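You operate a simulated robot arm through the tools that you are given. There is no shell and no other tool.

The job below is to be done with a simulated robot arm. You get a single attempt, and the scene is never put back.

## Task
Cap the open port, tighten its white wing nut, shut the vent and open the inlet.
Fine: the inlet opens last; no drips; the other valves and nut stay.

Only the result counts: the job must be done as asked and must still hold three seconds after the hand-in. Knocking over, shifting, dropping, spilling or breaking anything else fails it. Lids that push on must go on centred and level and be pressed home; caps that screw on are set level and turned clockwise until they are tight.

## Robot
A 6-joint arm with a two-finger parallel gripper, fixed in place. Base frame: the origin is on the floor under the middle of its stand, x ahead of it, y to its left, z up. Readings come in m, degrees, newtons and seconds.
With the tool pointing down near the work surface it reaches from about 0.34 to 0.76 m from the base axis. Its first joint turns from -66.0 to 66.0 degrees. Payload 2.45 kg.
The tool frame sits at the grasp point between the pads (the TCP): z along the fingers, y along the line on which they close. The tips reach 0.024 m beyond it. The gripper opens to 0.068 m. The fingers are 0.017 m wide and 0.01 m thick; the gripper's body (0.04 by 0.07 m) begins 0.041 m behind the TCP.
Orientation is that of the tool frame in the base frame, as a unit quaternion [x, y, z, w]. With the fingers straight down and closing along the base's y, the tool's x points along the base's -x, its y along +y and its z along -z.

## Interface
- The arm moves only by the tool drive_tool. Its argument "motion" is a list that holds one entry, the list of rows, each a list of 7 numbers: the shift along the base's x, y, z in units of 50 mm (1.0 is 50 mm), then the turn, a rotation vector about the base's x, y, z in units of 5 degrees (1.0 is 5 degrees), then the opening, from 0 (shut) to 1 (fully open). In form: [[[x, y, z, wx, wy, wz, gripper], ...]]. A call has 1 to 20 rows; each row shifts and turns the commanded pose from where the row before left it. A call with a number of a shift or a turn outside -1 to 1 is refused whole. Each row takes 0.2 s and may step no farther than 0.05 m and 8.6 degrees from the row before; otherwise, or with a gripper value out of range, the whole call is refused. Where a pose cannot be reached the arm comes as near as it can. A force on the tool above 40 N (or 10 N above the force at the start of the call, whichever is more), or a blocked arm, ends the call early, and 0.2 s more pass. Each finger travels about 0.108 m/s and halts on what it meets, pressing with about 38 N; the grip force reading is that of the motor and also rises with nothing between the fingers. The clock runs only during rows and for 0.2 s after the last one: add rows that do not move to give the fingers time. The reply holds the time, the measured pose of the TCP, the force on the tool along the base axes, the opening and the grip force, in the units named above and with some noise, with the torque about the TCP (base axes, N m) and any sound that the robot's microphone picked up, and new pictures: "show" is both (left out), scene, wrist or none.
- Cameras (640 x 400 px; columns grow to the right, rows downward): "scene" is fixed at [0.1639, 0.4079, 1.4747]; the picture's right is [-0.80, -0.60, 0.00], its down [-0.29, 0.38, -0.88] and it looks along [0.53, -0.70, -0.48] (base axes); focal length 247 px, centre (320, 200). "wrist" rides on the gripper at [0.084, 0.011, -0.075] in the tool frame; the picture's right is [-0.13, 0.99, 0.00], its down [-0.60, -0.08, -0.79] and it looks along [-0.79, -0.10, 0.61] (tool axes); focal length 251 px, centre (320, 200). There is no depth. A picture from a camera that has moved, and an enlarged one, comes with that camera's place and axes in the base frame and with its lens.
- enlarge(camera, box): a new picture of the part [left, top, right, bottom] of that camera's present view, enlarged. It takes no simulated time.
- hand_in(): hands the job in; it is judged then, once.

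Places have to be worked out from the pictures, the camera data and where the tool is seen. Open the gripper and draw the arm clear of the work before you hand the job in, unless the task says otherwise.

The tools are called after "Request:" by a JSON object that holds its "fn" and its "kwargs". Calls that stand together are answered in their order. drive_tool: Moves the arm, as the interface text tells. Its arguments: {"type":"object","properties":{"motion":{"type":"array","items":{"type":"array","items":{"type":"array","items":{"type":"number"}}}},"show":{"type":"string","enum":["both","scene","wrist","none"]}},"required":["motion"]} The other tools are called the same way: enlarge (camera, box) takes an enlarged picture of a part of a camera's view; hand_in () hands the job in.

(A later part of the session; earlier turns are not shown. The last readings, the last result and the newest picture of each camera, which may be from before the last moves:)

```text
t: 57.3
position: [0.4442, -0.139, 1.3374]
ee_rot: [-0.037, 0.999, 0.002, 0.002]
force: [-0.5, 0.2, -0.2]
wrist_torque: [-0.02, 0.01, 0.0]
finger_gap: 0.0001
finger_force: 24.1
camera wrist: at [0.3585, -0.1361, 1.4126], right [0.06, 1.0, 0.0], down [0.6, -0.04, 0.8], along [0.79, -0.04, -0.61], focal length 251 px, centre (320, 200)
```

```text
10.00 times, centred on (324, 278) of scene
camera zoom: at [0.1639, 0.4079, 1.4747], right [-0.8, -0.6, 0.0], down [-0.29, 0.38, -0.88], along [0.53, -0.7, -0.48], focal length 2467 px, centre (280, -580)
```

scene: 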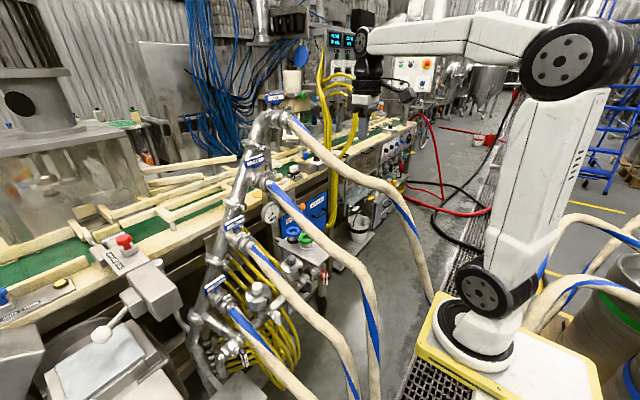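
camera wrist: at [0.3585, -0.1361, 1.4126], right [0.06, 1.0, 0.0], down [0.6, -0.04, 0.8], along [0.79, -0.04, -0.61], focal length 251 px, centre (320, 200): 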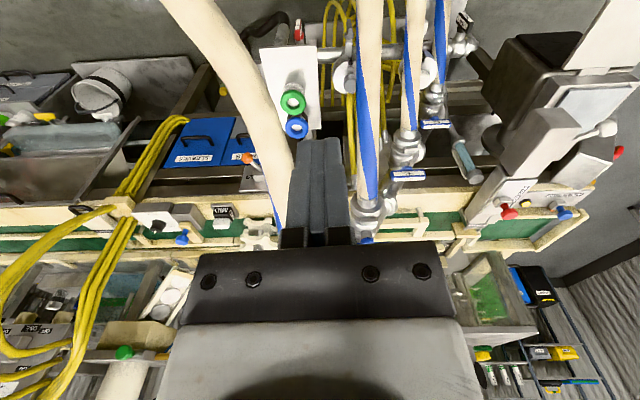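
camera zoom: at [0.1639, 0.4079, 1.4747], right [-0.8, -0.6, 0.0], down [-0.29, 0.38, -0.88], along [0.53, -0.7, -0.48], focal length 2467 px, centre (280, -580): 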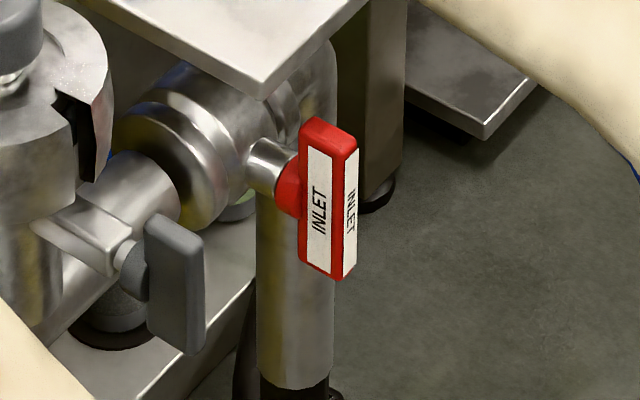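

The inlet handle is at x≈0.577–0.597, y≈-0.195, z≈0.668–0.745, just in front of the tray's edge (x≈0.594). Opening is counter-clockwise, so its top must go toward +y. First I go down the same gap between the hoses.

Request:
{"fn": "drive_tool", "kwargs": {"motion": [[[0, 0, -0.9, 0, 0, -0.42, 0], [0, 0, -0.9, 0, 0, -0.42, 0], [0, 0, -0.9, 0, 0, 0, 0], [0, 0, -0.9, 0, 0, 0, 0], [0, 0, -0.9, 0, 0, 0, 0], [0, 0, -0.9, 0, 0, 0, 0], [0, 0, -0.9, 0, 0, 0, 0]]], "show": "both"}}

```text
t: 58.9
position: [0.4461, -0.1393, 1.0234]
ee_rot: [0.001, 1.0, 0.0, 0.001]
force: [0.2, -0.2, -0.6]
wrist_torque: [0.01, 0.02, 0.04]
finger_gap: 0.0
finger_force: 23.8
camera wrist: at [0.3613, -0.1297, 1.0982], right [0.13, 0.99, 0.0], down [0.6, -0.08, 0.8], along [0.79, -0.1, -0.61], focal length 251 px, centre (320, 200)
```

scene: 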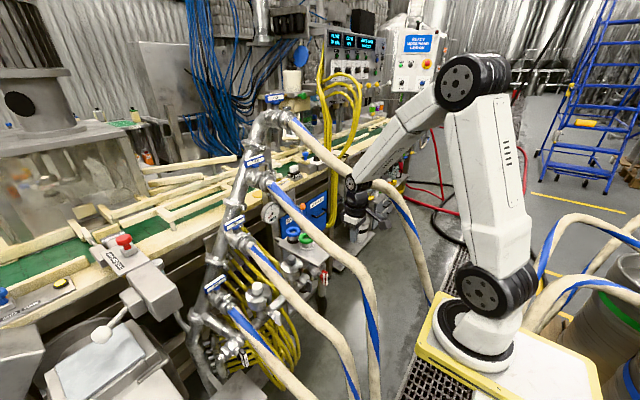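
wrist: 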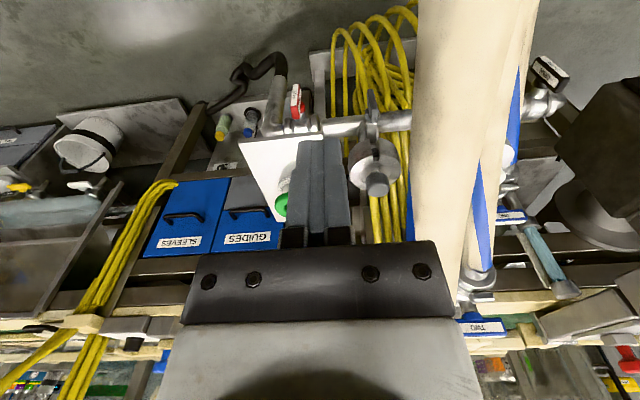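

The descent was clean. I'll zoom on the inlet from this closer viewpoint to refine its location.

Request:
{"fn": "enlarge", "kwargs": {"camera": "wrist", "box": [264, 70, 344, 120]}}

Request:
{"fn": "enlarge", "kwargs": {"camera": "wrist", "box": [278, 78, 318, 118]}}

```text
8.00 times, centred on (304, 95) of wrist
camera zoom: at [0.3613, -0.1297, 1.0982], right [0.13, 0.99, 0.0], down [0.6, -0.08, 0.8], along [0.79, -0.1, -0.61], focal length 2012 px, centre (448, 1040)
```

zoom: 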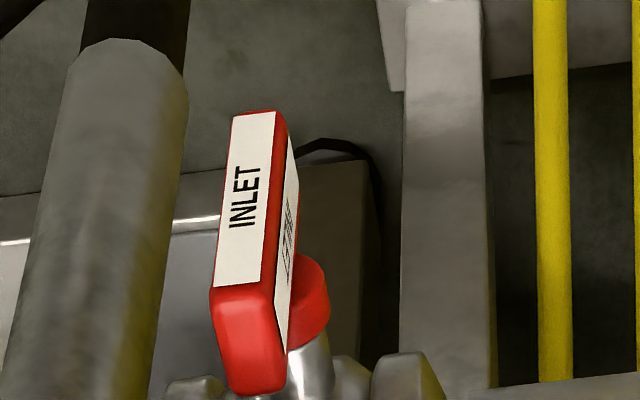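

```text
10.00 times, centred on (298, 98) of wrist
camera zoom: at [0.3613, -0.1297, 1.0982], right [0.13, 0.99, 0.0], down [0.6, -0.08, 0.8], along [0.79, -0.1, -0.61], focal length 2514 px, centre (540, 1220)
```

zoom: 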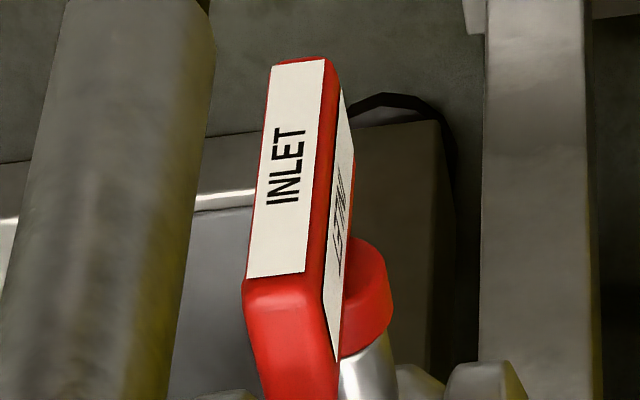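

The handle is at x≈0.578–0.599, y≈-0.196, z≈0.675–0.743. I'll move to a point in front of the tray edge and just above the handle's -y side, with the tool pitched 12° forward and leaning so that the arm keeps clear of hose FOUR.

Request:
{"fn": "drive_tool", "kwargs": {"motion": [[[0.373, -0.248, -0.667, 0, 0, 0, 0], [0.373, -0.248, -0.667, 0, 0, 0, 0], [0.373, -0.248, -0.667, 0, -0.8, 0, 0], [0.373, -0.248, -0.667, -0.75, -0.8, 0, 0], [0.373, -0.248, -0.667, -0.75, -0.8, 0, 0], [0.373, -0.248, -0.667, -0.75, 0, 0, 0], [0.373, -0.248, -0.667, -0.75, 0, 0, 0], [0, 0, 0, 0, 0, 0, 0]]], "show": "both"}}

Request:
{"fn": "enlarge", "kwargs": {"camera": "wrist", "box": [220, 60, 420, 185]}}

Request:
{"fn": "enlarge", "kwargs": {"camera": "scene", "box": [290, 200, 386, 300]}}

```text
t: 60.7
position: [0.5761, -0.2278, 0.7889]
ee_rot: [-0.01, 0.986, -0.13, 0.106]
force: [0.0, 0.0, -0.5]
wrist_torque: [0.02, 0.0, -0.01]
finger_gap: 0.0002
finger_force: 24.1
camera wrist: at [0.4779, -0.2021, 0.8397], right [0.14, 0.96, -0.23], down [0.42, 0.15, 0.89], along [0.9, -0.22, -0.39], focal length 251 px, centre (320, 200)
```

scene: 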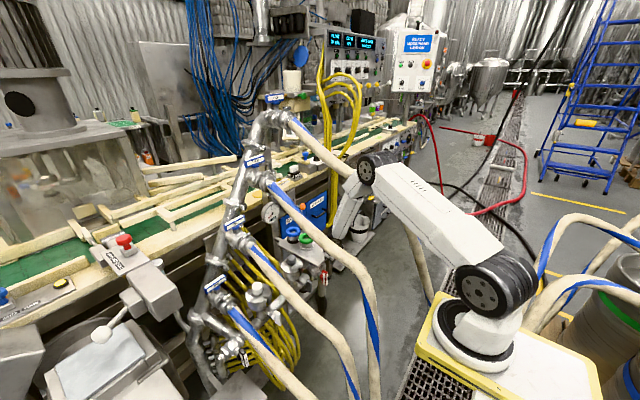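
wrist: 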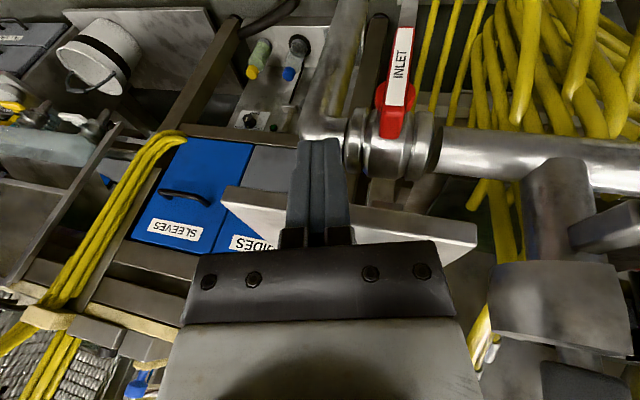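

```text
3.20 times, centred on (320, 122) of wrist
camera zoom: at [0.4779, -0.2021, 0.8397], right [0.14, 0.96, -0.23], down [0.42, 0.15, 0.89], along [0.9, -0.22, -0.39], focal length 805 px, centre (320, 448)
```

zoom: 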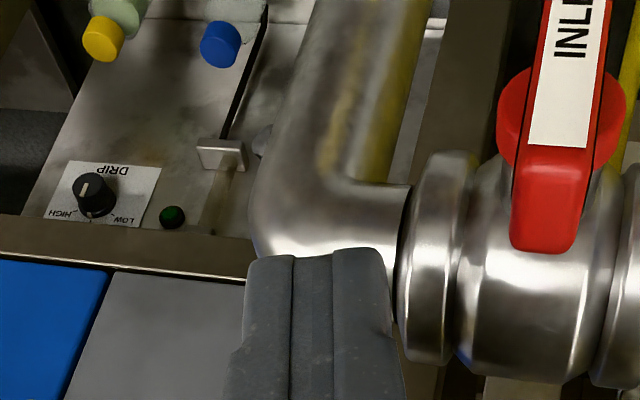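

```text
4.00 times, centred on (338, 250) of scene
camera zoom: at [0.1639, 0.4079, 1.4747], right [-0.8, -0.6, 0.0], down [-0.29, 0.38, -0.88], along [0.53, -0.7, -0.48], focal length 987 px, centre (248, 0)
```

zoom: 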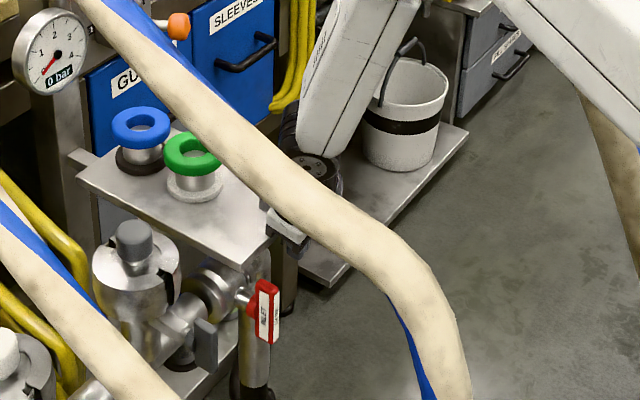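

The finger is in front of the tray edge and the inlet handle is just to its +y side. I'll lower 4 cm so the tip is alongside the handle's top, on its -y side.

Request:
{"fn": "drive_tool", "kwargs": {"motion": [[[0.01, 0, -0.4, 0, 0, 0, 0], [0, 0, -0.38, 0, 0, 0, 0], [0, 0, 0, 0, 0, 0, 0]]], "show": "wrist"}}

Request:
{"fn": "enlarge", "kwargs": {"camera": "wrist", "box": [240, 60, 440, 185]}}

Request:
{"fn": "enlarge", "kwargs": {"camera": "scene", "box": [304, 240, 368, 300]}}

```text
t: 61.3
position: [0.577, -0.2283, 0.7609]
ee_rot: [-0.009, 0.986, -0.131, 0.107]
force: [-23.8, 9.6, 31.5]
wrist_torque: [0.46, -1.53, 0.83]
finger_gap: 0.0
finger_force: 23.2
stopped in row 2: the force on the tool passed its limit at 78 N (the readings are from after the stop); the commanded pose is now the measured one
camera wrist: at [0.4781, -0.2023, 0.8101], right [0.14, 0.96, -0.23], down [0.42, 0.15, 0.89], along [0.9, -0.22, -0.38], focal length 251 px, centre (320, 200)
```

wrist: 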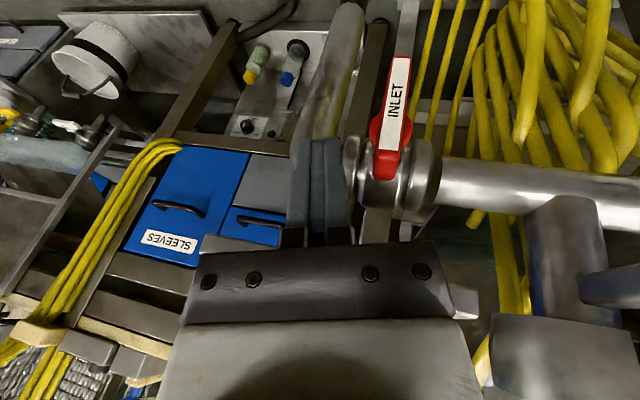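

```text
3.20 times, centred on (340, 122) of wrist
camera zoom: at [0.4781, -0.2023, 0.8101], right [0.14, 0.96, -0.23], down [0.42, 0.15, 0.89], along [0.9, -0.22, -0.38], focal length 805 px, centre (256, 448)
```

zoom: 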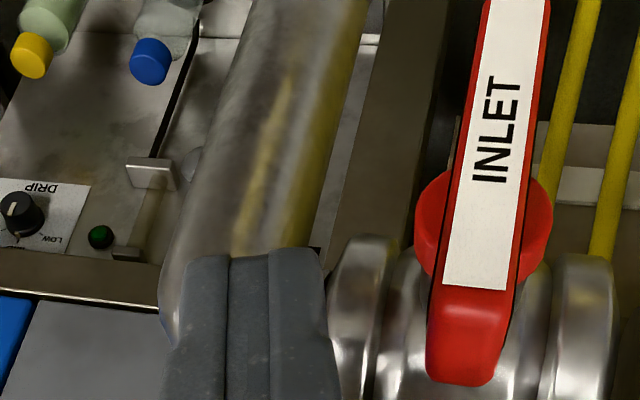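

```text
6.67 times, centred on (336, 270) of scene
camera zoom: at [0.1627, 0.4084, 1.4747], right [-0.8, -0.6, 0.0], down [-0.29, 0.38, -0.88], along [0.53, -0.7, -0.48], focal length 1645 px, centre (213, -267)
```

zoom: 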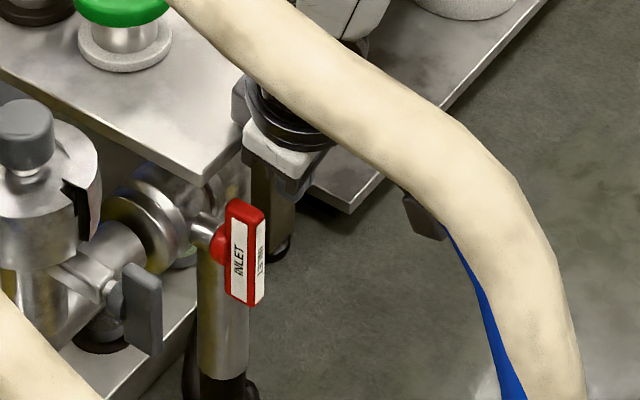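

The gripper body caught the tray's front edge as I lowered (78 N). I'll back up and away at once and check that nothing moved.

Request:
{"fn": "drive_tool", "kwargs": {"motion": [[[-0.1, 0, 0.3, 0, 0, 0, 0], [-0.15, 0, 0.4, 0, 0, 0, 0], [0, 0, 0, 0, 0, 0, 0]]], "show": "both"}}

Request:
{"fn": "enlarge", "kwargs": {"camera": "scene", "box": [270, 220, 366, 300]}}

Request:
{"fn": "enlarge", "kwargs": {"camera": "wrist", "box": [220, 100, 480, 262]}}

```text
t: 62.1
position: [0.5659, -0.2293, 0.7937]
ee_rot: [-0.008, 0.986, -0.13, 0.107]
force: [0.3, 0.4, 0.1]
wrist_torque: [-0.03, 0.0, 0.01]
finger_gap: 0.0002
finger_force: 23.0
camera wrist: at [0.4671, -0.2029, 0.8448], right [0.14, 0.96, -0.23], down [0.42, 0.15, 0.9], along [0.9, -0.22, -0.38], focal length 251 px, centre (320, 200)
```

scene: 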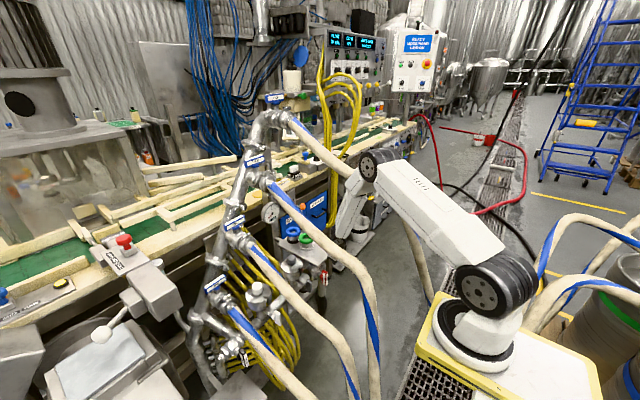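
wrist: 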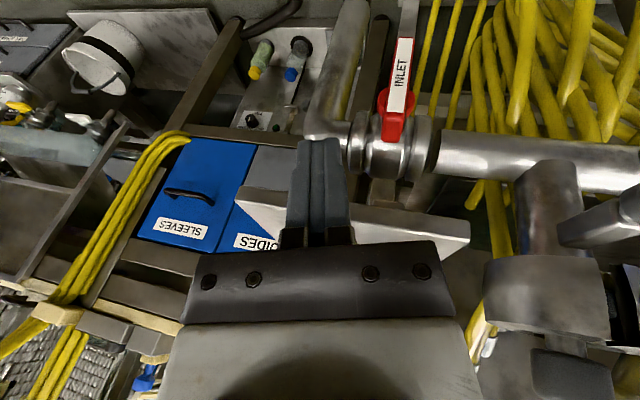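

```text
5.00 times, centred on (318, 260) of scene
camera zoom: at [0.1639, 0.4079, 1.4747], right [-0.8, -0.6, 0.0], down [-0.29, 0.38, -0.88], along [0.53, -0.7, -0.48], focal length 1234 px, centre (330, -100)
```

zoom: 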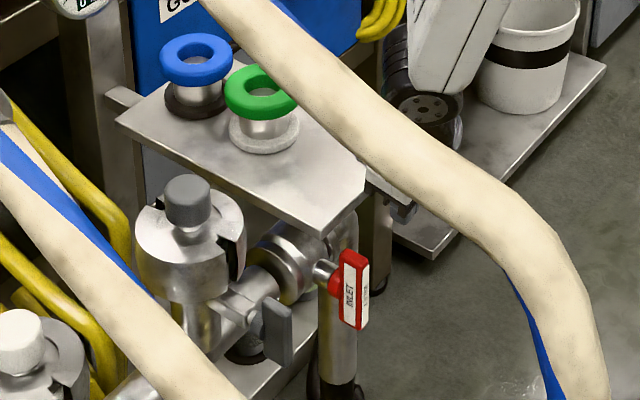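

```text
2.46 times, centred on (350, 181) of wrist
camera zoom: at [0.4671, -0.2029, 0.8448], right [0.14, 0.96, -0.23], down [0.42, 0.15, 0.9], along [0.9, -0.22, -0.38], focal length 619 px, centre (246, 247)
```

zoom: 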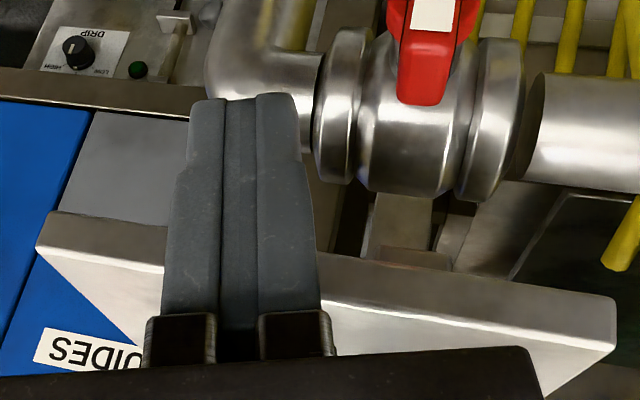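

Nothing on the tray moved. The reaction's line of action puts the contact at the tray's front edge (about x=0.593, z=0.804). I'll pitch a little more forward (15°) and keep the body a few millimetres further back, then lower in small steps.

Request:
{"fn": "drive_tool", "kwargs": {"motion": [[[0.06, 0, 0, 0.5, -0.3, 0, 0], [0.06, 0, 0, 0.5, -0.3, 0, 0], [0, 0, -0.2, 0, 0, 0, 0], [0, 0, -0.2, 0, 0, 0, 0], [0, 0, 0, 0, 0, 0, 0]]], "show": "wrist"}}

Request:
{"fn": "enlarge", "kwargs": {"camera": "wrist", "box": [220, 60, 480, 222]}}

```text
t: 63.3
position: [0.5719, -0.2274, 0.7724]
ee_rot: [-0.001, 0.987, -0.087, 0.133]
force: [0.2, 0.2, 0.8]
wrist_torque: [0.02, 0.02, 0.0]
finger_gap: 0.0001
finger_force: 23.7
camera wrist: at [0.4702, -0.2066, 0.8206], right [0.15, 0.98, -0.14], down [0.37, 0.07, 0.93], along [0.92, -0.19, -0.35], focal length 251 px, centre (320, 200)
```

wrist: 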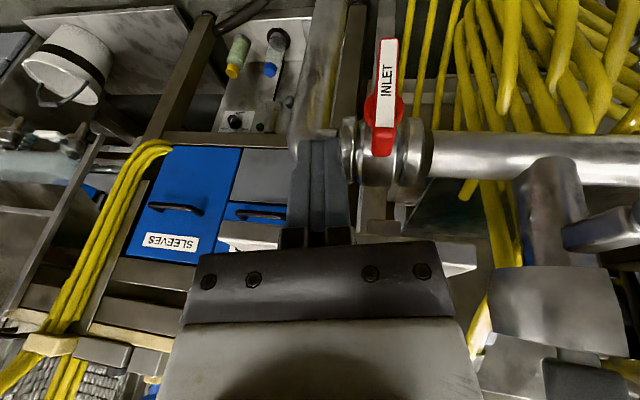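

```text
2.46 times, centred on (350, 141) of wrist
camera zoom: at [0.4702, -0.2066, 0.8206], right [0.15, 0.98, -0.14], down [0.37, 0.07, 0.93], along [0.92, -0.19, -0.35], focal length 619 px, centre (246, 345)
```

zoom: 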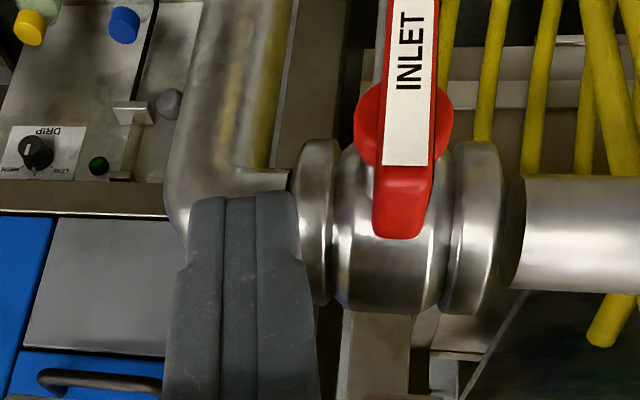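

No contact so far, and the handle's top is level with the finger end now. I'll lower another 2.3 cm in small steps.

Request:
{"fn": "drive_tool", "kwargs": {"motion": [[[0, 0, -0.12, 0, 0, 0, 0], [0, 0, -0.12, 0, 0, 0, 0], [0, 0, -0.12, 0, 0, 0, 0], [0, 0, -0.1, 0, 0, 0, 0], [0, 0, 0, 0, 0, 0, 0]]], "show": "wrist"}}

Request:
{"fn": "enlarge", "kwargs": {"camera": "wrist", "box": [220, 60, 480, 222]}}

Request:
{"fn": "enlarge", "kwargs": {"camera": "scene", "box": [304, 240, 368, 300]}}

```text
t: 64.3
position: [0.571, -0.2286, 0.7542]
ee_rot: [-0.001, 0.987, -0.089, 0.136]
force: [-16.7, 7.3, 21.5]
wrist_torque: [0.17, -1.3, 0.57]
finger_gap: 0.0
finger_force: 23.7
stopped in row 5: the force on the tool passed its limit at 55 N (the readings are from after the stop); the commanded pose is now the measured one
camera wrist: at [0.4694, -0.2071, 0.8012], right [0.15, 0.98, -0.14], down [0.37, 0.08, 0.93], along [0.92, -0.19, -0.35], focal length 251 px, centre (320, 200)
```

wrist: 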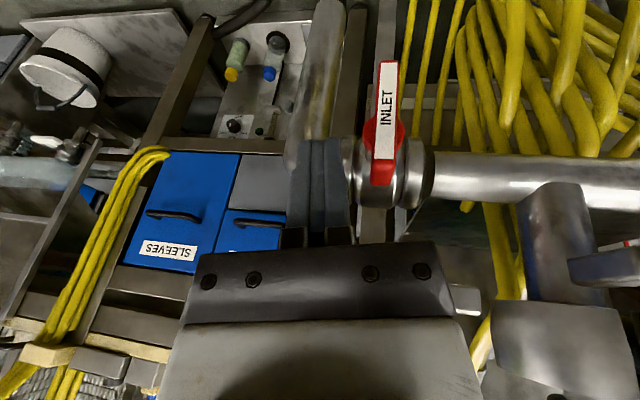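

```text
2.46 times, centred on (350, 141) of wrist
camera zoom: at [0.4694, -0.2071, 0.8012], right [0.15, 0.98, -0.14], down [0.37, 0.08, 0.93], along [0.92, -0.19, -0.35], focal length 619 px, centre (246, 345)
```

zoom: 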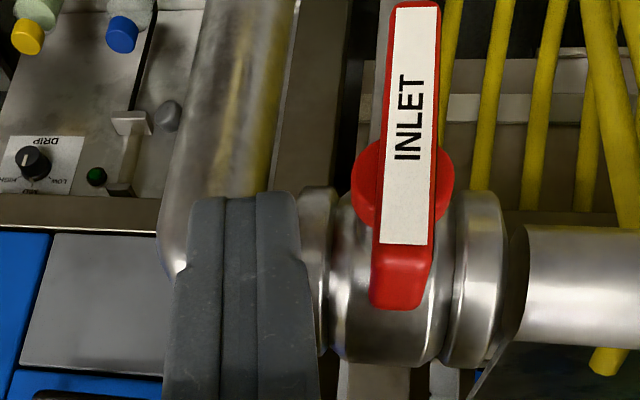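

```text
6.67 times, centred on (336, 270) of scene
camera zoom: at [0.163, 0.4083, 1.4747], right [-0.8, -0.6, 0.0], down [-0.29, 0.38, -0.88], along [0.53, -0.7, -0.48], focal length 1645 px, centre (213, -267)
```

zoom: 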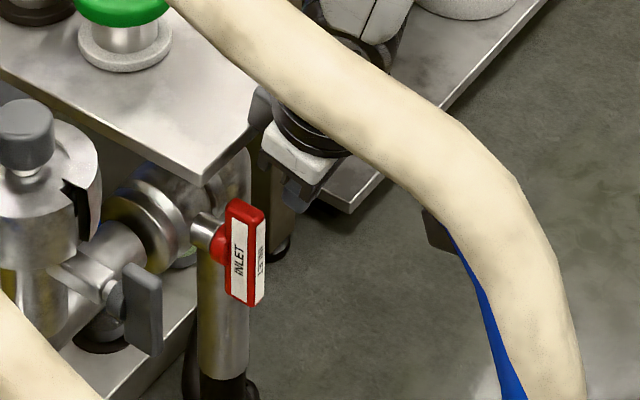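

The inlet approach touched the tray edge again (55 N): both reaction lines pass through (0.597, -0.204, 0.799), so some part of the gripper reaches further forward than I assumed. I'll lift a little, then look closely at the gripper next to the tray.

Request:
{"fn": "drive_tool", "kwargs": {"motion": [[[-0.04, 0, 0.12, 0, 0, 0, 0], [0, 0, 0, 0, 0, 0, 0]]], "show": "none"}}

Request:
{"fn": "enlarge", "kwargs": {"camera": "scene", "box": [312, 238, 360, 283]}}

Request:
{"fn": "enlarge", "kwargs": {"camera": "scene", "box": [316, 246, 348, 276]}}

Request:
{"fn": "enlarge", "kwargs": {"camera": "wrist", "box": [180, 210, 500, 400]}}

```text
t: 64.9
position: [0.57, -0.2288, 0.7589]
ee_rot: [-0.001, 0.987, -0.088, 0.136]
force: [0.1, 0.4, -0.7]
wrist_torque: [0.04, -0.03, 0.05]
finger_gap: 0.0
finger_force: 23.9
```

```text
8.89 times, centred on (336, 260) of scene
camera zoom: at [0.1639, 0.4079, 1.4747], right [-0.8, -0.6, 0.0], down [-0.29, 0.38, -0.88], along [0.53, -0.7, -0.48], focal length 2193 px, centre (178, -338)
```

zoom: 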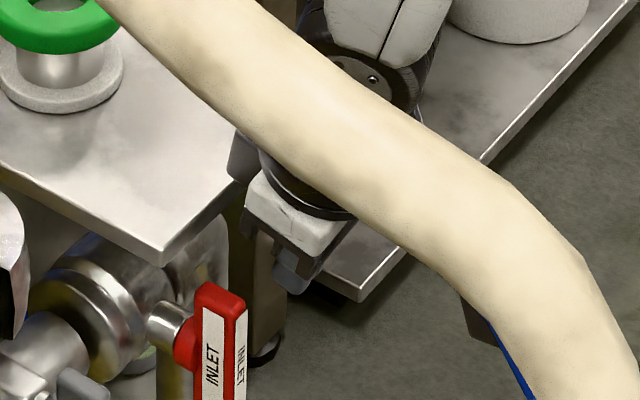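

```text
13.33 times, centred on (332, 261) of scene
camera zoom: at [0.1639, 0.4079, 1.4747], right [-0.8, -0.6, 0.0], down [-0.29, 0.38, -0.88], along [0.53, -0.7, -0.48], focal length 3290 px, centre (160, -613)
```

zoom: 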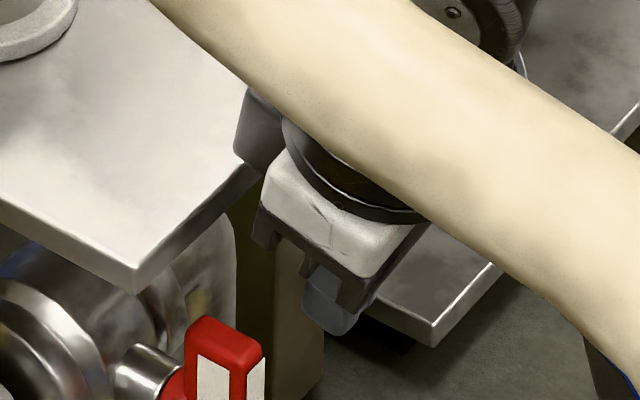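

```text
2.00 times, centred on (340, 305) of wrist
camera zoom: at [0.4685, -0.2076, 0.8058], right [0.15, 0.98, -0.14], down [0.37, 0.08, 0.93], along [0.92, -0.19, -0.35], focal length 503 px, centre (280, -10)
```

zoom: 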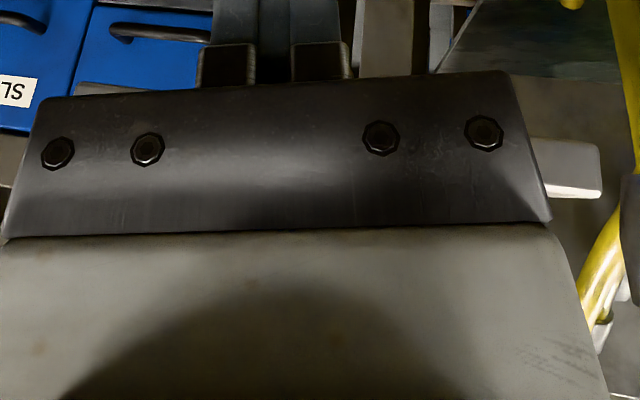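

The picture shows a dark block on the gripper's forward side, and that is what met the tray edge. I'll raise the tool and roll it 30° about its own axis so that block swings toward +y, away from the tray, then approach again a little further back.

Request:
{"fn": "drive_tool", "kwargs": {"motion": [[[-0.15, 0, 0.4, 0, 0, 0, 0], [-0.15, 0, 0.4, 0, 0, 0, 0], [0, 0, 0, -0.23, 0.15, 0.813, 0], [0, 0, 0, -0.23, 0.15, 0.813, 0], [0, 0, 0, -0.23, 0.15, 0.813, 0], [0, 0, 0, -0.23, 0.15, 0.813, 0], [0, 0, 0, -0.23, 0.15, 0.813, 0], [0, 0, 0, -0.23, 0.15, 0.813, 0], [0, 0, 0, -0.23, 0.15, 0.813, 0], [0, 0, 0, 0, 0, 0, 0]]], "show": "both"}}

Request:
{"fn": "enlarge", "kwargs": {"camera": "scene", "box": [304, 230, 368, 290]}}

Request:
{"fn": "enlarge", "kwargs": {"camera": "wrist", "box": [220, 60, 540, 260]}}

```text
t: 67.1
position: [0.5548, -0.2283, 0.7991]
ee_rot: [-0.256, 0.953, -0.121, 0.107]
force: [-0.5, -0.2, 0.2]
wrist_torque: [0.01, -0.01, 0.01]
finger_gap: 0.0
finger_force: 23.7
camera wrist: at [0.4579, -0.2494, 0.8553], right [-0.35, 0.9, -0.26], down [0.34, 0.38, 0.86], along [0.87, 0.21, -0.44], focal length 251 px, centre (320, 200)
```

scene: 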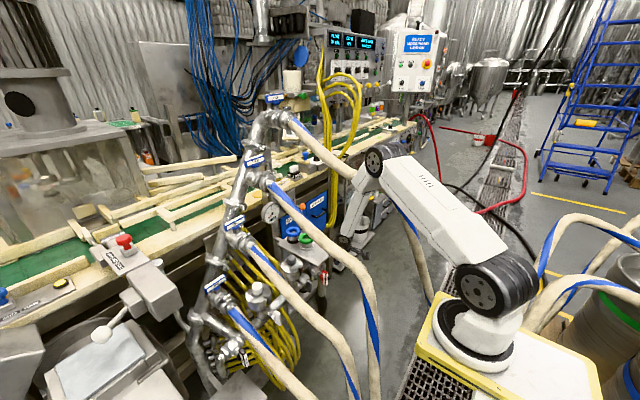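
wrist: 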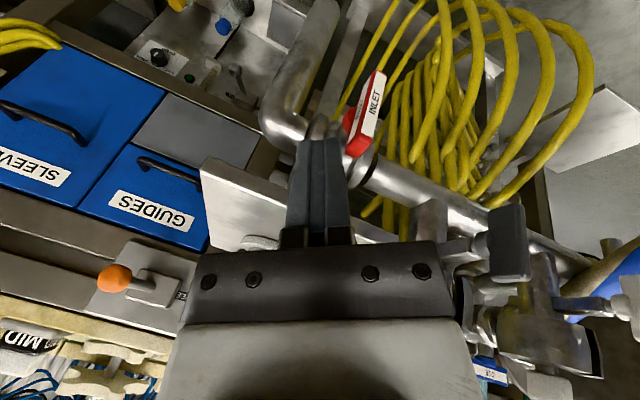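

```text
6.67 times, centred on (336, 260) of scene
camera zoom: at [0.1639, 0.4079, 1.4747], right [-0.8, -0.6, 0.0], down [-0.29, 0.38, -0.88], along [0.53, -0.7, -0.48], focal length 1645 px, centre (213, -200)
```

zoom: 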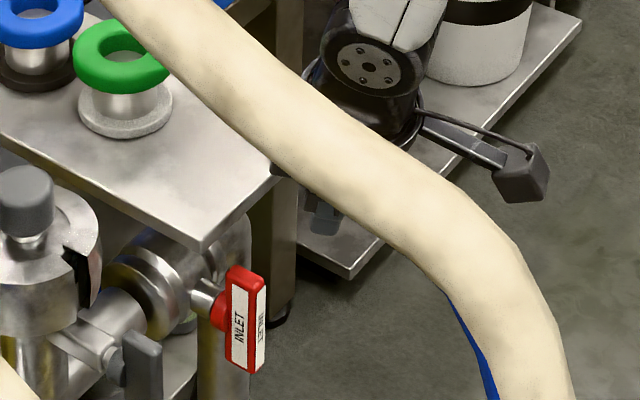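

```text
2.00 times, centred on (380, 160) of wrist
camera zoom: at [0.4579, -0.2494, 0.8553], right [-0.35, 0.9, -0.26], down [0.34, 0.38, 0.86], along [0.87, 0.21, -0.44], focal length 503 px, centre (200, 280)
```

zoom: 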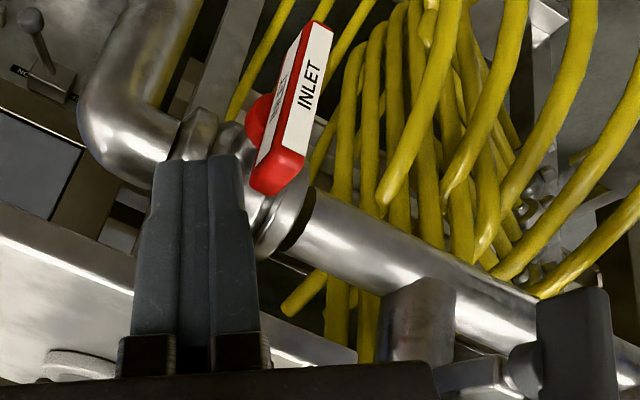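

The roll moved the block away from the tray. Now I go forward to x≈0.566 and lower toward z≈0.757 in small steps.

Request:
{"fn": "drive_tool", "kwargs": {"motion": [[[0.11, 0, -0.2, 0, 0, 0, 0], [0.11, 0, -0.2, 0, 0, 0, 0], [0, 0, -0.2, 0, 0, 0, 0], [0, 0, -0.2, 0, 0, 0, 0], [0, 0, 0, 0, 0, 0, 0]]], "show": "wrist"}}

Request:
{"fn": "enlarge", "kwargs": {"camera": "wrist", "box": [220, 60, 540, 260]}}

Request:
{"fn": "enlarge", "kwargs": {"camera": "scene", "box": [304, 230, 368, 290]}}

```text
t: 68.3
position: [0.5657, -0.228, 0.7589]
ee_rot: [-0.256, 0.953, -0.12, 0.107]
force: [-0.8, -0.1, 0.5]
wrist_torque: [-0.03, 0.01, -0.01]
finger_gap: 0.0002
finger_force: 23.6
camera wrist: at [0.4682, -0.2489, 0.8152], right [-0.35, 0.9, -0.26], down [0.34, 0.38, 0.86], along [0.87, 0.21, -0.44], focal length 251 px, centre (320, 200)
```

wrist: 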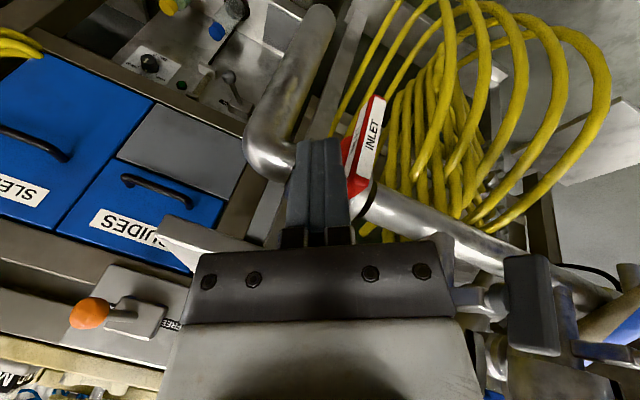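

```text
2.00 times, centred on (380, 160) of wrist
camera zoom: at [0.4682, -0.2489, 0.8152], right [-0.35, 0.9, -0.26], down [0.34, 0.38, 0.86], along [0.87, 0.21, -0.44], focal length 503 px, centre (200, 280)
```

zoom: 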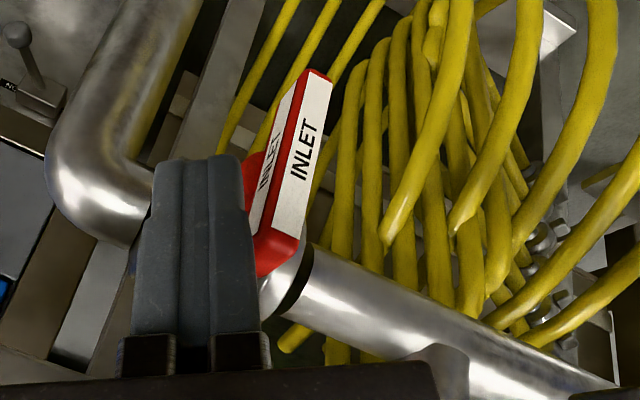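

```text
6.67 times, centred on (336, 260) of scene
camera zoom: at [0.1639, 0.4079, 1.4747], right [-0.8, -0.6, 0.0], down [-0.29, 0.38, -0.88], along [0.53, -0.7, -0.48], focal length 1645 px, centre (213, -200)
```

zoom: 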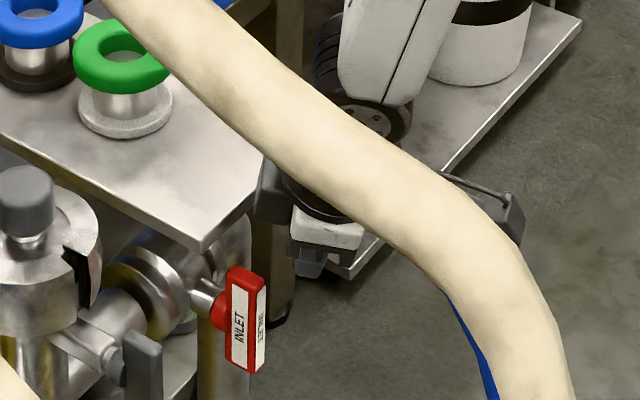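

The finger is beside the handle's top on its -y side with no contact yet. Now I push toward +y in small steps to start opening the inlet.

Request:
{"fn": "drive_tool", "kwargs": {"motion": [[[0, 0.12, -0.03, 0, 0, 0, 0], [0, 0.12, 0, 0, 0, 0, 0], [0, 0.1, 0, 0, 0, 0, 0], [0, 0.1, 0, 0, 0, 0, 0], [0, 0.1, 0, 0, 0, 0, 0], [0, 0, 0, 0, 0, 0, 0]]], "show": "wrist"}}

Request:
{"fn": "enlarge", "kwargs": {"camera": "wrist", "box": [220, 60, 540, 260]}}

Request:
{"fn": "enlarge", "kwargs": {"camera": "scene", "box": [304, 240, 368, 300]}}

```text
t: 69.7
position: [0.5656, -0.1997, 0.7585]
ee_rot: [-0.256, 0.953, -0.12, 0.108]
force: [0.4, -0.4, -0.2]
wrist_torque: [-0.01, 0.02, 0.0]
finger_gap: 0.0
finger_force: 23.8
camera wrist: at [0.4695, -0.2219, 0.8144], right [-0.35, 0.9, -0.26], down [0.34, 0.38, 0.86], along [0.88, 0.21, -0.44], focal length 251 px, centre (320, 200)
```

wrist: 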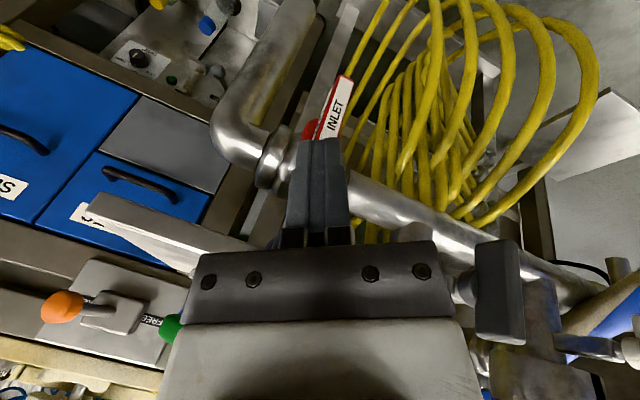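

```text
2.00 times, centred on (380, 160) of wrist
camera zoom: at [0.4695, -0.2219, 0.8144], right [-0.35, 0.9, -0.26], down [0.34, 0.38, 0.86], along [0.88, 0.21, -0.44], focal length 503 px, centre (200, 280)
```

zoom: 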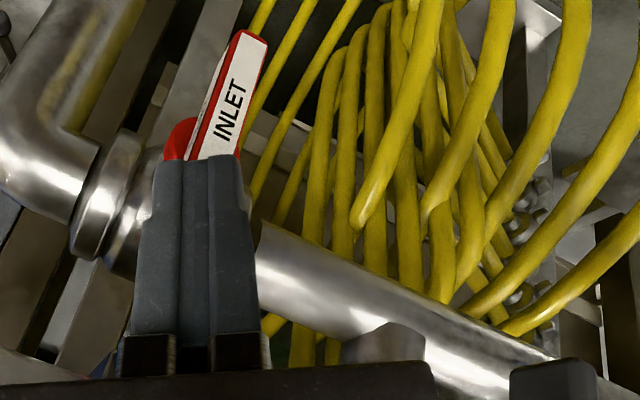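

```text
6.67 times, centred on (336, 270) of scene
camera zoom: at [0.1639, 0.4079, 1.4747], right [-0.8, -0.6, 0.0], down [-0.29, 0.38, -0.88], along [0.53, -0.7, -0.48], focal length 1645 px, centre (213, -267)
```

zoom: 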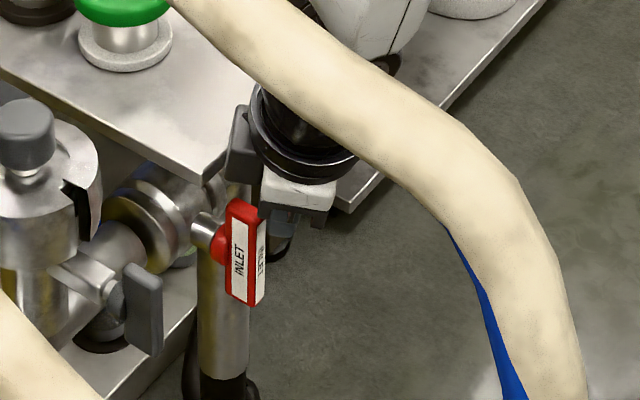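

The finger passed in front of the handle without touching: the handle is a few millimetres further forward than I judged. I'll probe gently in +x right here to find its front face.

Request:
{"fn": "drive_tool", "kwargs": {"motion": [[[0.04, 0, 0, 0, 0, 0, 0], [0.04, 0, 0, 0, 0, 0, 0], [0.04, 0, 0, 0, 0, 0, 0], [0, 0, 0, 0, 0, 0, 0]]], "show": "none"}}

Request:
{"fn": "enlarge", "kwargs": {"camera": "wrist", "box": [240, 60, 440, 185]}}

```text
t: 70.7
position: [0.5695, -0.201, 0.757]
ee_rot: [-0.255, 0.954, -0.12, 0.104]
force: [-25.2, -2.5, 9.7]
wrist_torque: [-0.11, 0.39, -0.12]
finger_gap: 0.0
finger_force: 23.3
```

```text
3.20 times, centred on (340, 122) of wrist
camera zoom: at [0.4727, -0.2228, 0.8139], right [-0.35, 0.9, -0.26], down [0.34, 0.38, 0.86], along [0.87, 0.21, -0.44], focal length 805 px, centre (256, 448)
```

zoom: 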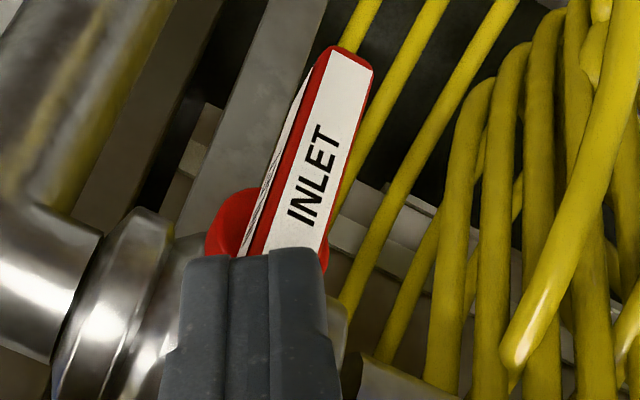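

The probe found the handle's front face at about x=0.585. I'll back off, go round to its -y side again, roll 20° more so the block clears the tray edge, and come in about 7 mm deeper.

Request:
{"fn": "drive_tool", "kwargs": {"motion": [[[-0.3, 0, 0.05, 0, 0, 0, 0], [0, -0.3, 0, -0.266, 0.176, 0.947, 0], [0, -0.3, 0, -0.266, 0.176, 0.947, 0], [0, 0, 0, -0.266, 0.176, 0.947, 0], [0, 0, 0, -0.266, 0.176, 0.947, 0], [0.15, 0, -0.02, 0, 0, 0, 0], [0.15, 0, 0, 0, 0, 0, 0], [0.12, 0, 0, 0, 0, 0, 0], [0, 0, 0, 0, 0, 0, 0]]], "show": "wrist"}}

Request:
{"fn": "enlarge", "kwargs": {"camera": "wrist", "box": [220, 60, 540, 260]}}

Request:
{"fn": "enlarge", "kwargs": {"camera": "scene", "box": [304, 240, 368, 300]}}

```text
t: 72.7
position: [0.5782, -0.2311, 0.7596]
ee_rot: [-0.418, 0.894, -0.137, 0.084]
force: [1.2, 0.2, -1.1]
wrist_torque: [0.0, -0.01, -0.02]
finger_gap: 0.0002
finger_force: 23.7
camera wrist: at [0.4959, -0.2764, 0.8243], right [-0.63, 0.71, -0.31], down [0.23, 0.56, 0.8], along [0.74, 0.44, -0.52], focal length 251 px, centre (320, 200)
```

wrist: 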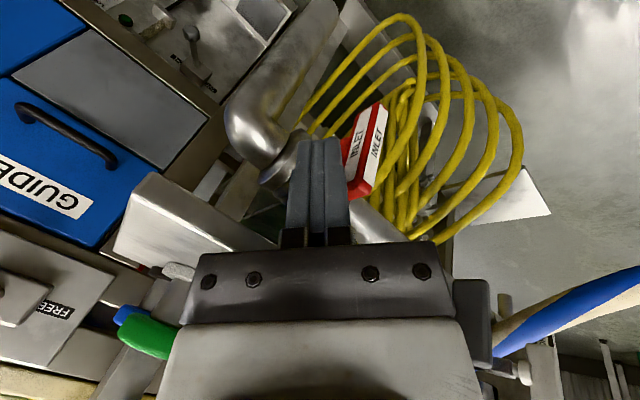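

```text
2.00 times, centred on (380, 160) of wrist
camera zoom: at [0.4959, -0.2764, 0.8243], right [-0.63, 0.71, -0.31], down [0.23, 0.56, 0.8], along [0.74, 0.44, -0.52], focal length 503 px, centre (200, 280)
```

zoom: 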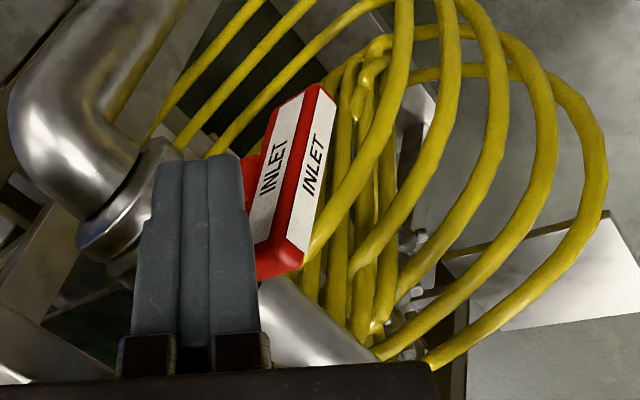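

```text
6.67 times, centred on (336, 270) of scene
camera zoom: at [0.1639, 0.4079, 1.4747], right [-0.8, -0.6, 0.0], down [-0.29, 0.38, -0.88], along [0.53, -0.7, -0.48], focal length 1645 px, centre (213, -267)
```

zoom: 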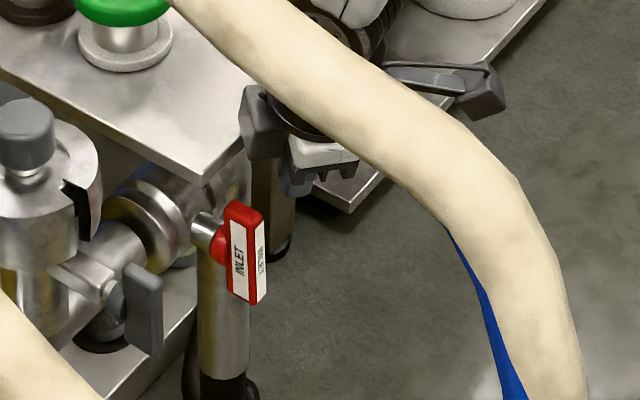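

The finger is now beside the handle's -y face with good overlap and no contact. Pushing toward +y.

Request:
{"fn": "drive_tool", "kwargs": {"motion": [[[0, 0.12, -0.02, 0, 0, 0, 0], [0, 0.12, 0, 0, 0, 0, 0], [0, 0.12, 0, 0, 0, 0, 0], [0, 0.12, 0, 0, 0, 0, 0], [0, 0.12, 0, 0, 0, 0, 0], [0, 0.12, 0, 0, 0, 0, 0], [0, 0, 0, 0, 0, 0, 0]]], "show": "wrist"}}

Request:
{"fn": "enlarge", "kwargs": {"camera": "wrist", "box": [220, 60, 540, 260]}}

Request:
{"fn": "enlarge", "kwargs": {"camera": "scene", "box": [304, 240, 368, 300]}}

```text
t: 74.3
position: [0.5766, -0.1967, 0.7588]
ee_rot: [-0.417, 0.895, -0.136, 0.084]
force: [-2.0, -2.8, 1.7]
wrist_torque: [0.08, -0.03, -0.02]
finger_gap: 0.0
finger_force: 23.8
camera wrist: at [0.4944, -0.2415, 0.823], right [-0.63, 0.71, -0.31], down [0.23, 0.55, 0.8], along [0.74, 0.44, -0.52], focal length 251 px, centre (320, 200)
```

wrist: 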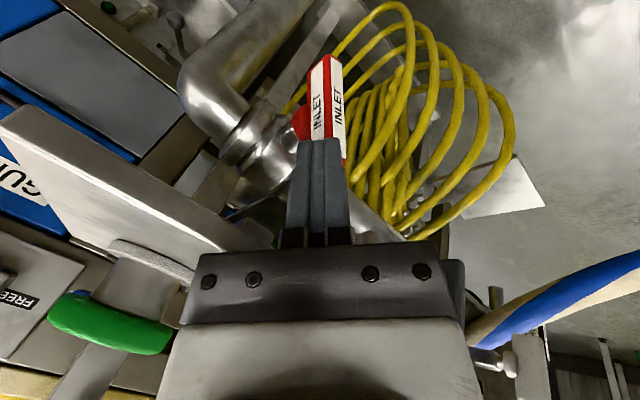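

```text
2.00 times, centred on (380, 160) of wrist
camera zoom: at [0.4944, -0.2415, 0.823], right [-0.63, 0.71, -0.31], down [0.23, 0.55, 0.8], along [0.74, 0.44, -0.52], focal length 503 px, centre (200, 280)
```

zoom: 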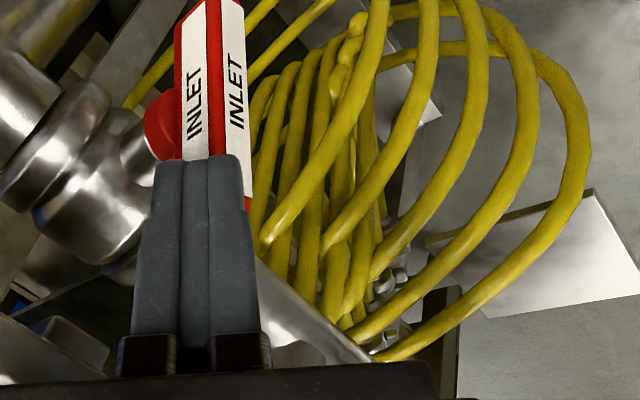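

```text
6.67 times, centred on (336, 270) of scene
camera zoom: at [0.1638, 0.4079, 1.4747], right [-0.8, -0.6, 0.0], down [-0.29, 0.38, -0.88], along [0.53, -0.7, -0.48], focal length 1645 px, centre (213, -267)
```

zoom: 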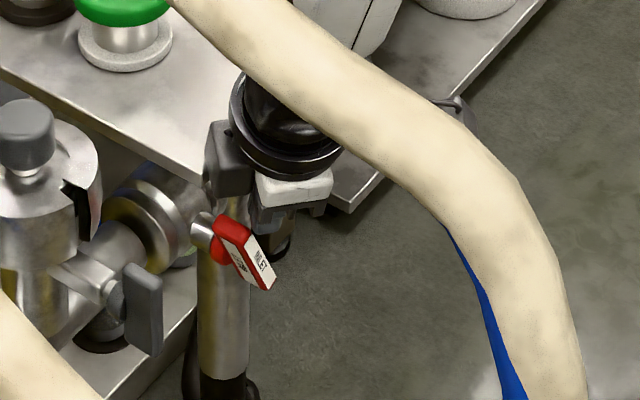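

The inlet handle is turning freely (about 30°). I continue, easing downward as its top drops.

Request:
{"fn": "drive_tool", "kwargs": {"motion": [[[0, 0.1, 0, 0, 0, 0, 0], [0, 0.1, -0.02, 0, 0, 0, 0], [0, 0.08, -0.04, 0, 0, 0, 0], [0, 0.06, -0.05, 0, 0, 0, 0], [0, 0, 0, 0, 0, 0, 0]]], "show": "wrist"}}

Request:
{"fn": "enlarge", "kwargs": {"camera": "wrist", "box": [220, 60, 540, 260]}}

Request:
{"fn": "enlarge", "kwargs": {"camera": "scene", "box": [304, 240, 368, 300]}}

```text
t: 75.3
position: [0.5791, -0.182, 0.7572]
ee_rot: [-0.415, 0.895, -0.14, 0.086]
force: [-11.1, 1.2, 14.9]
wrist_torque: [0.32, -0.77, 0.37]
finger_gap: 0.0
finger_force: 24.0
stopped in row 5: the force on the tool passed its limit at 46 N (the readings are from after the stop); the commanded pose is now the measured one
camera wrist: at [0.4953, -0.2273, 0.8216], right [-0.63, 0.71, -0.32], down [0.23, 0.56, 0.8], along [0.74, 0.43, -0.51], focal length 251 px, centre (320, 200)
```

wrist: 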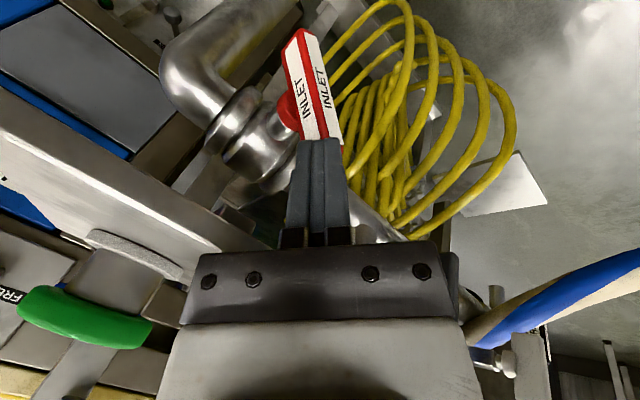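

```text
2.00 times, centred on (380, 160) of wrist
camera zoom: at [0.4953, -0.2273, 0.8216], right [-0.63, 0.71, -0.32], down [0.23, 0.56, 0.8], along [0.74, 0.43, -0.51], focal length 503 px, centre (200, 280)
```

zoom: 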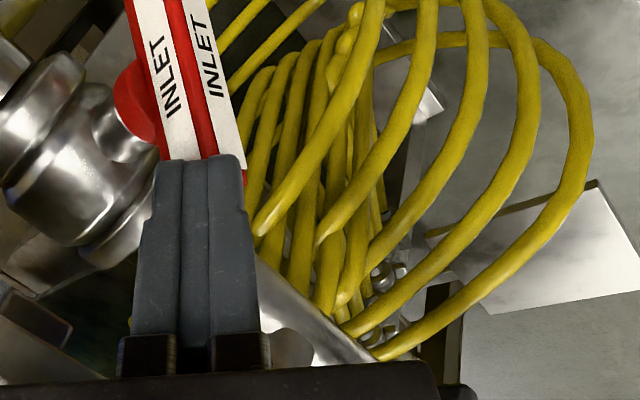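

```text
6.67 times, centred on (336, 270) of scene
camera zoom: at [0.1633, 0.4081, 1.4747], right [-0.8, -0.6, 0.0], down [-0.29, 0.38, -0.88], along [0.53, -0.7, -0.48], focal length 1645 px, centre (213, -267)
```

zoom: 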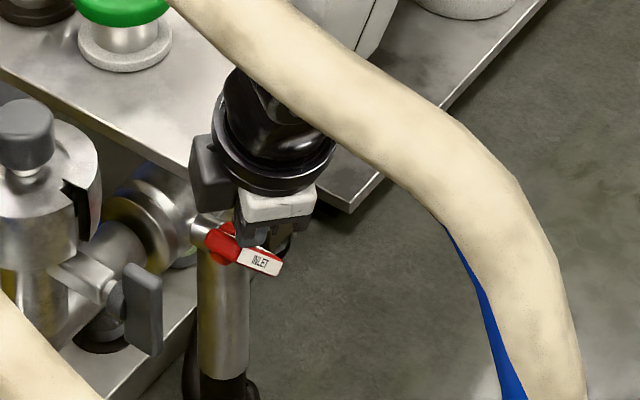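

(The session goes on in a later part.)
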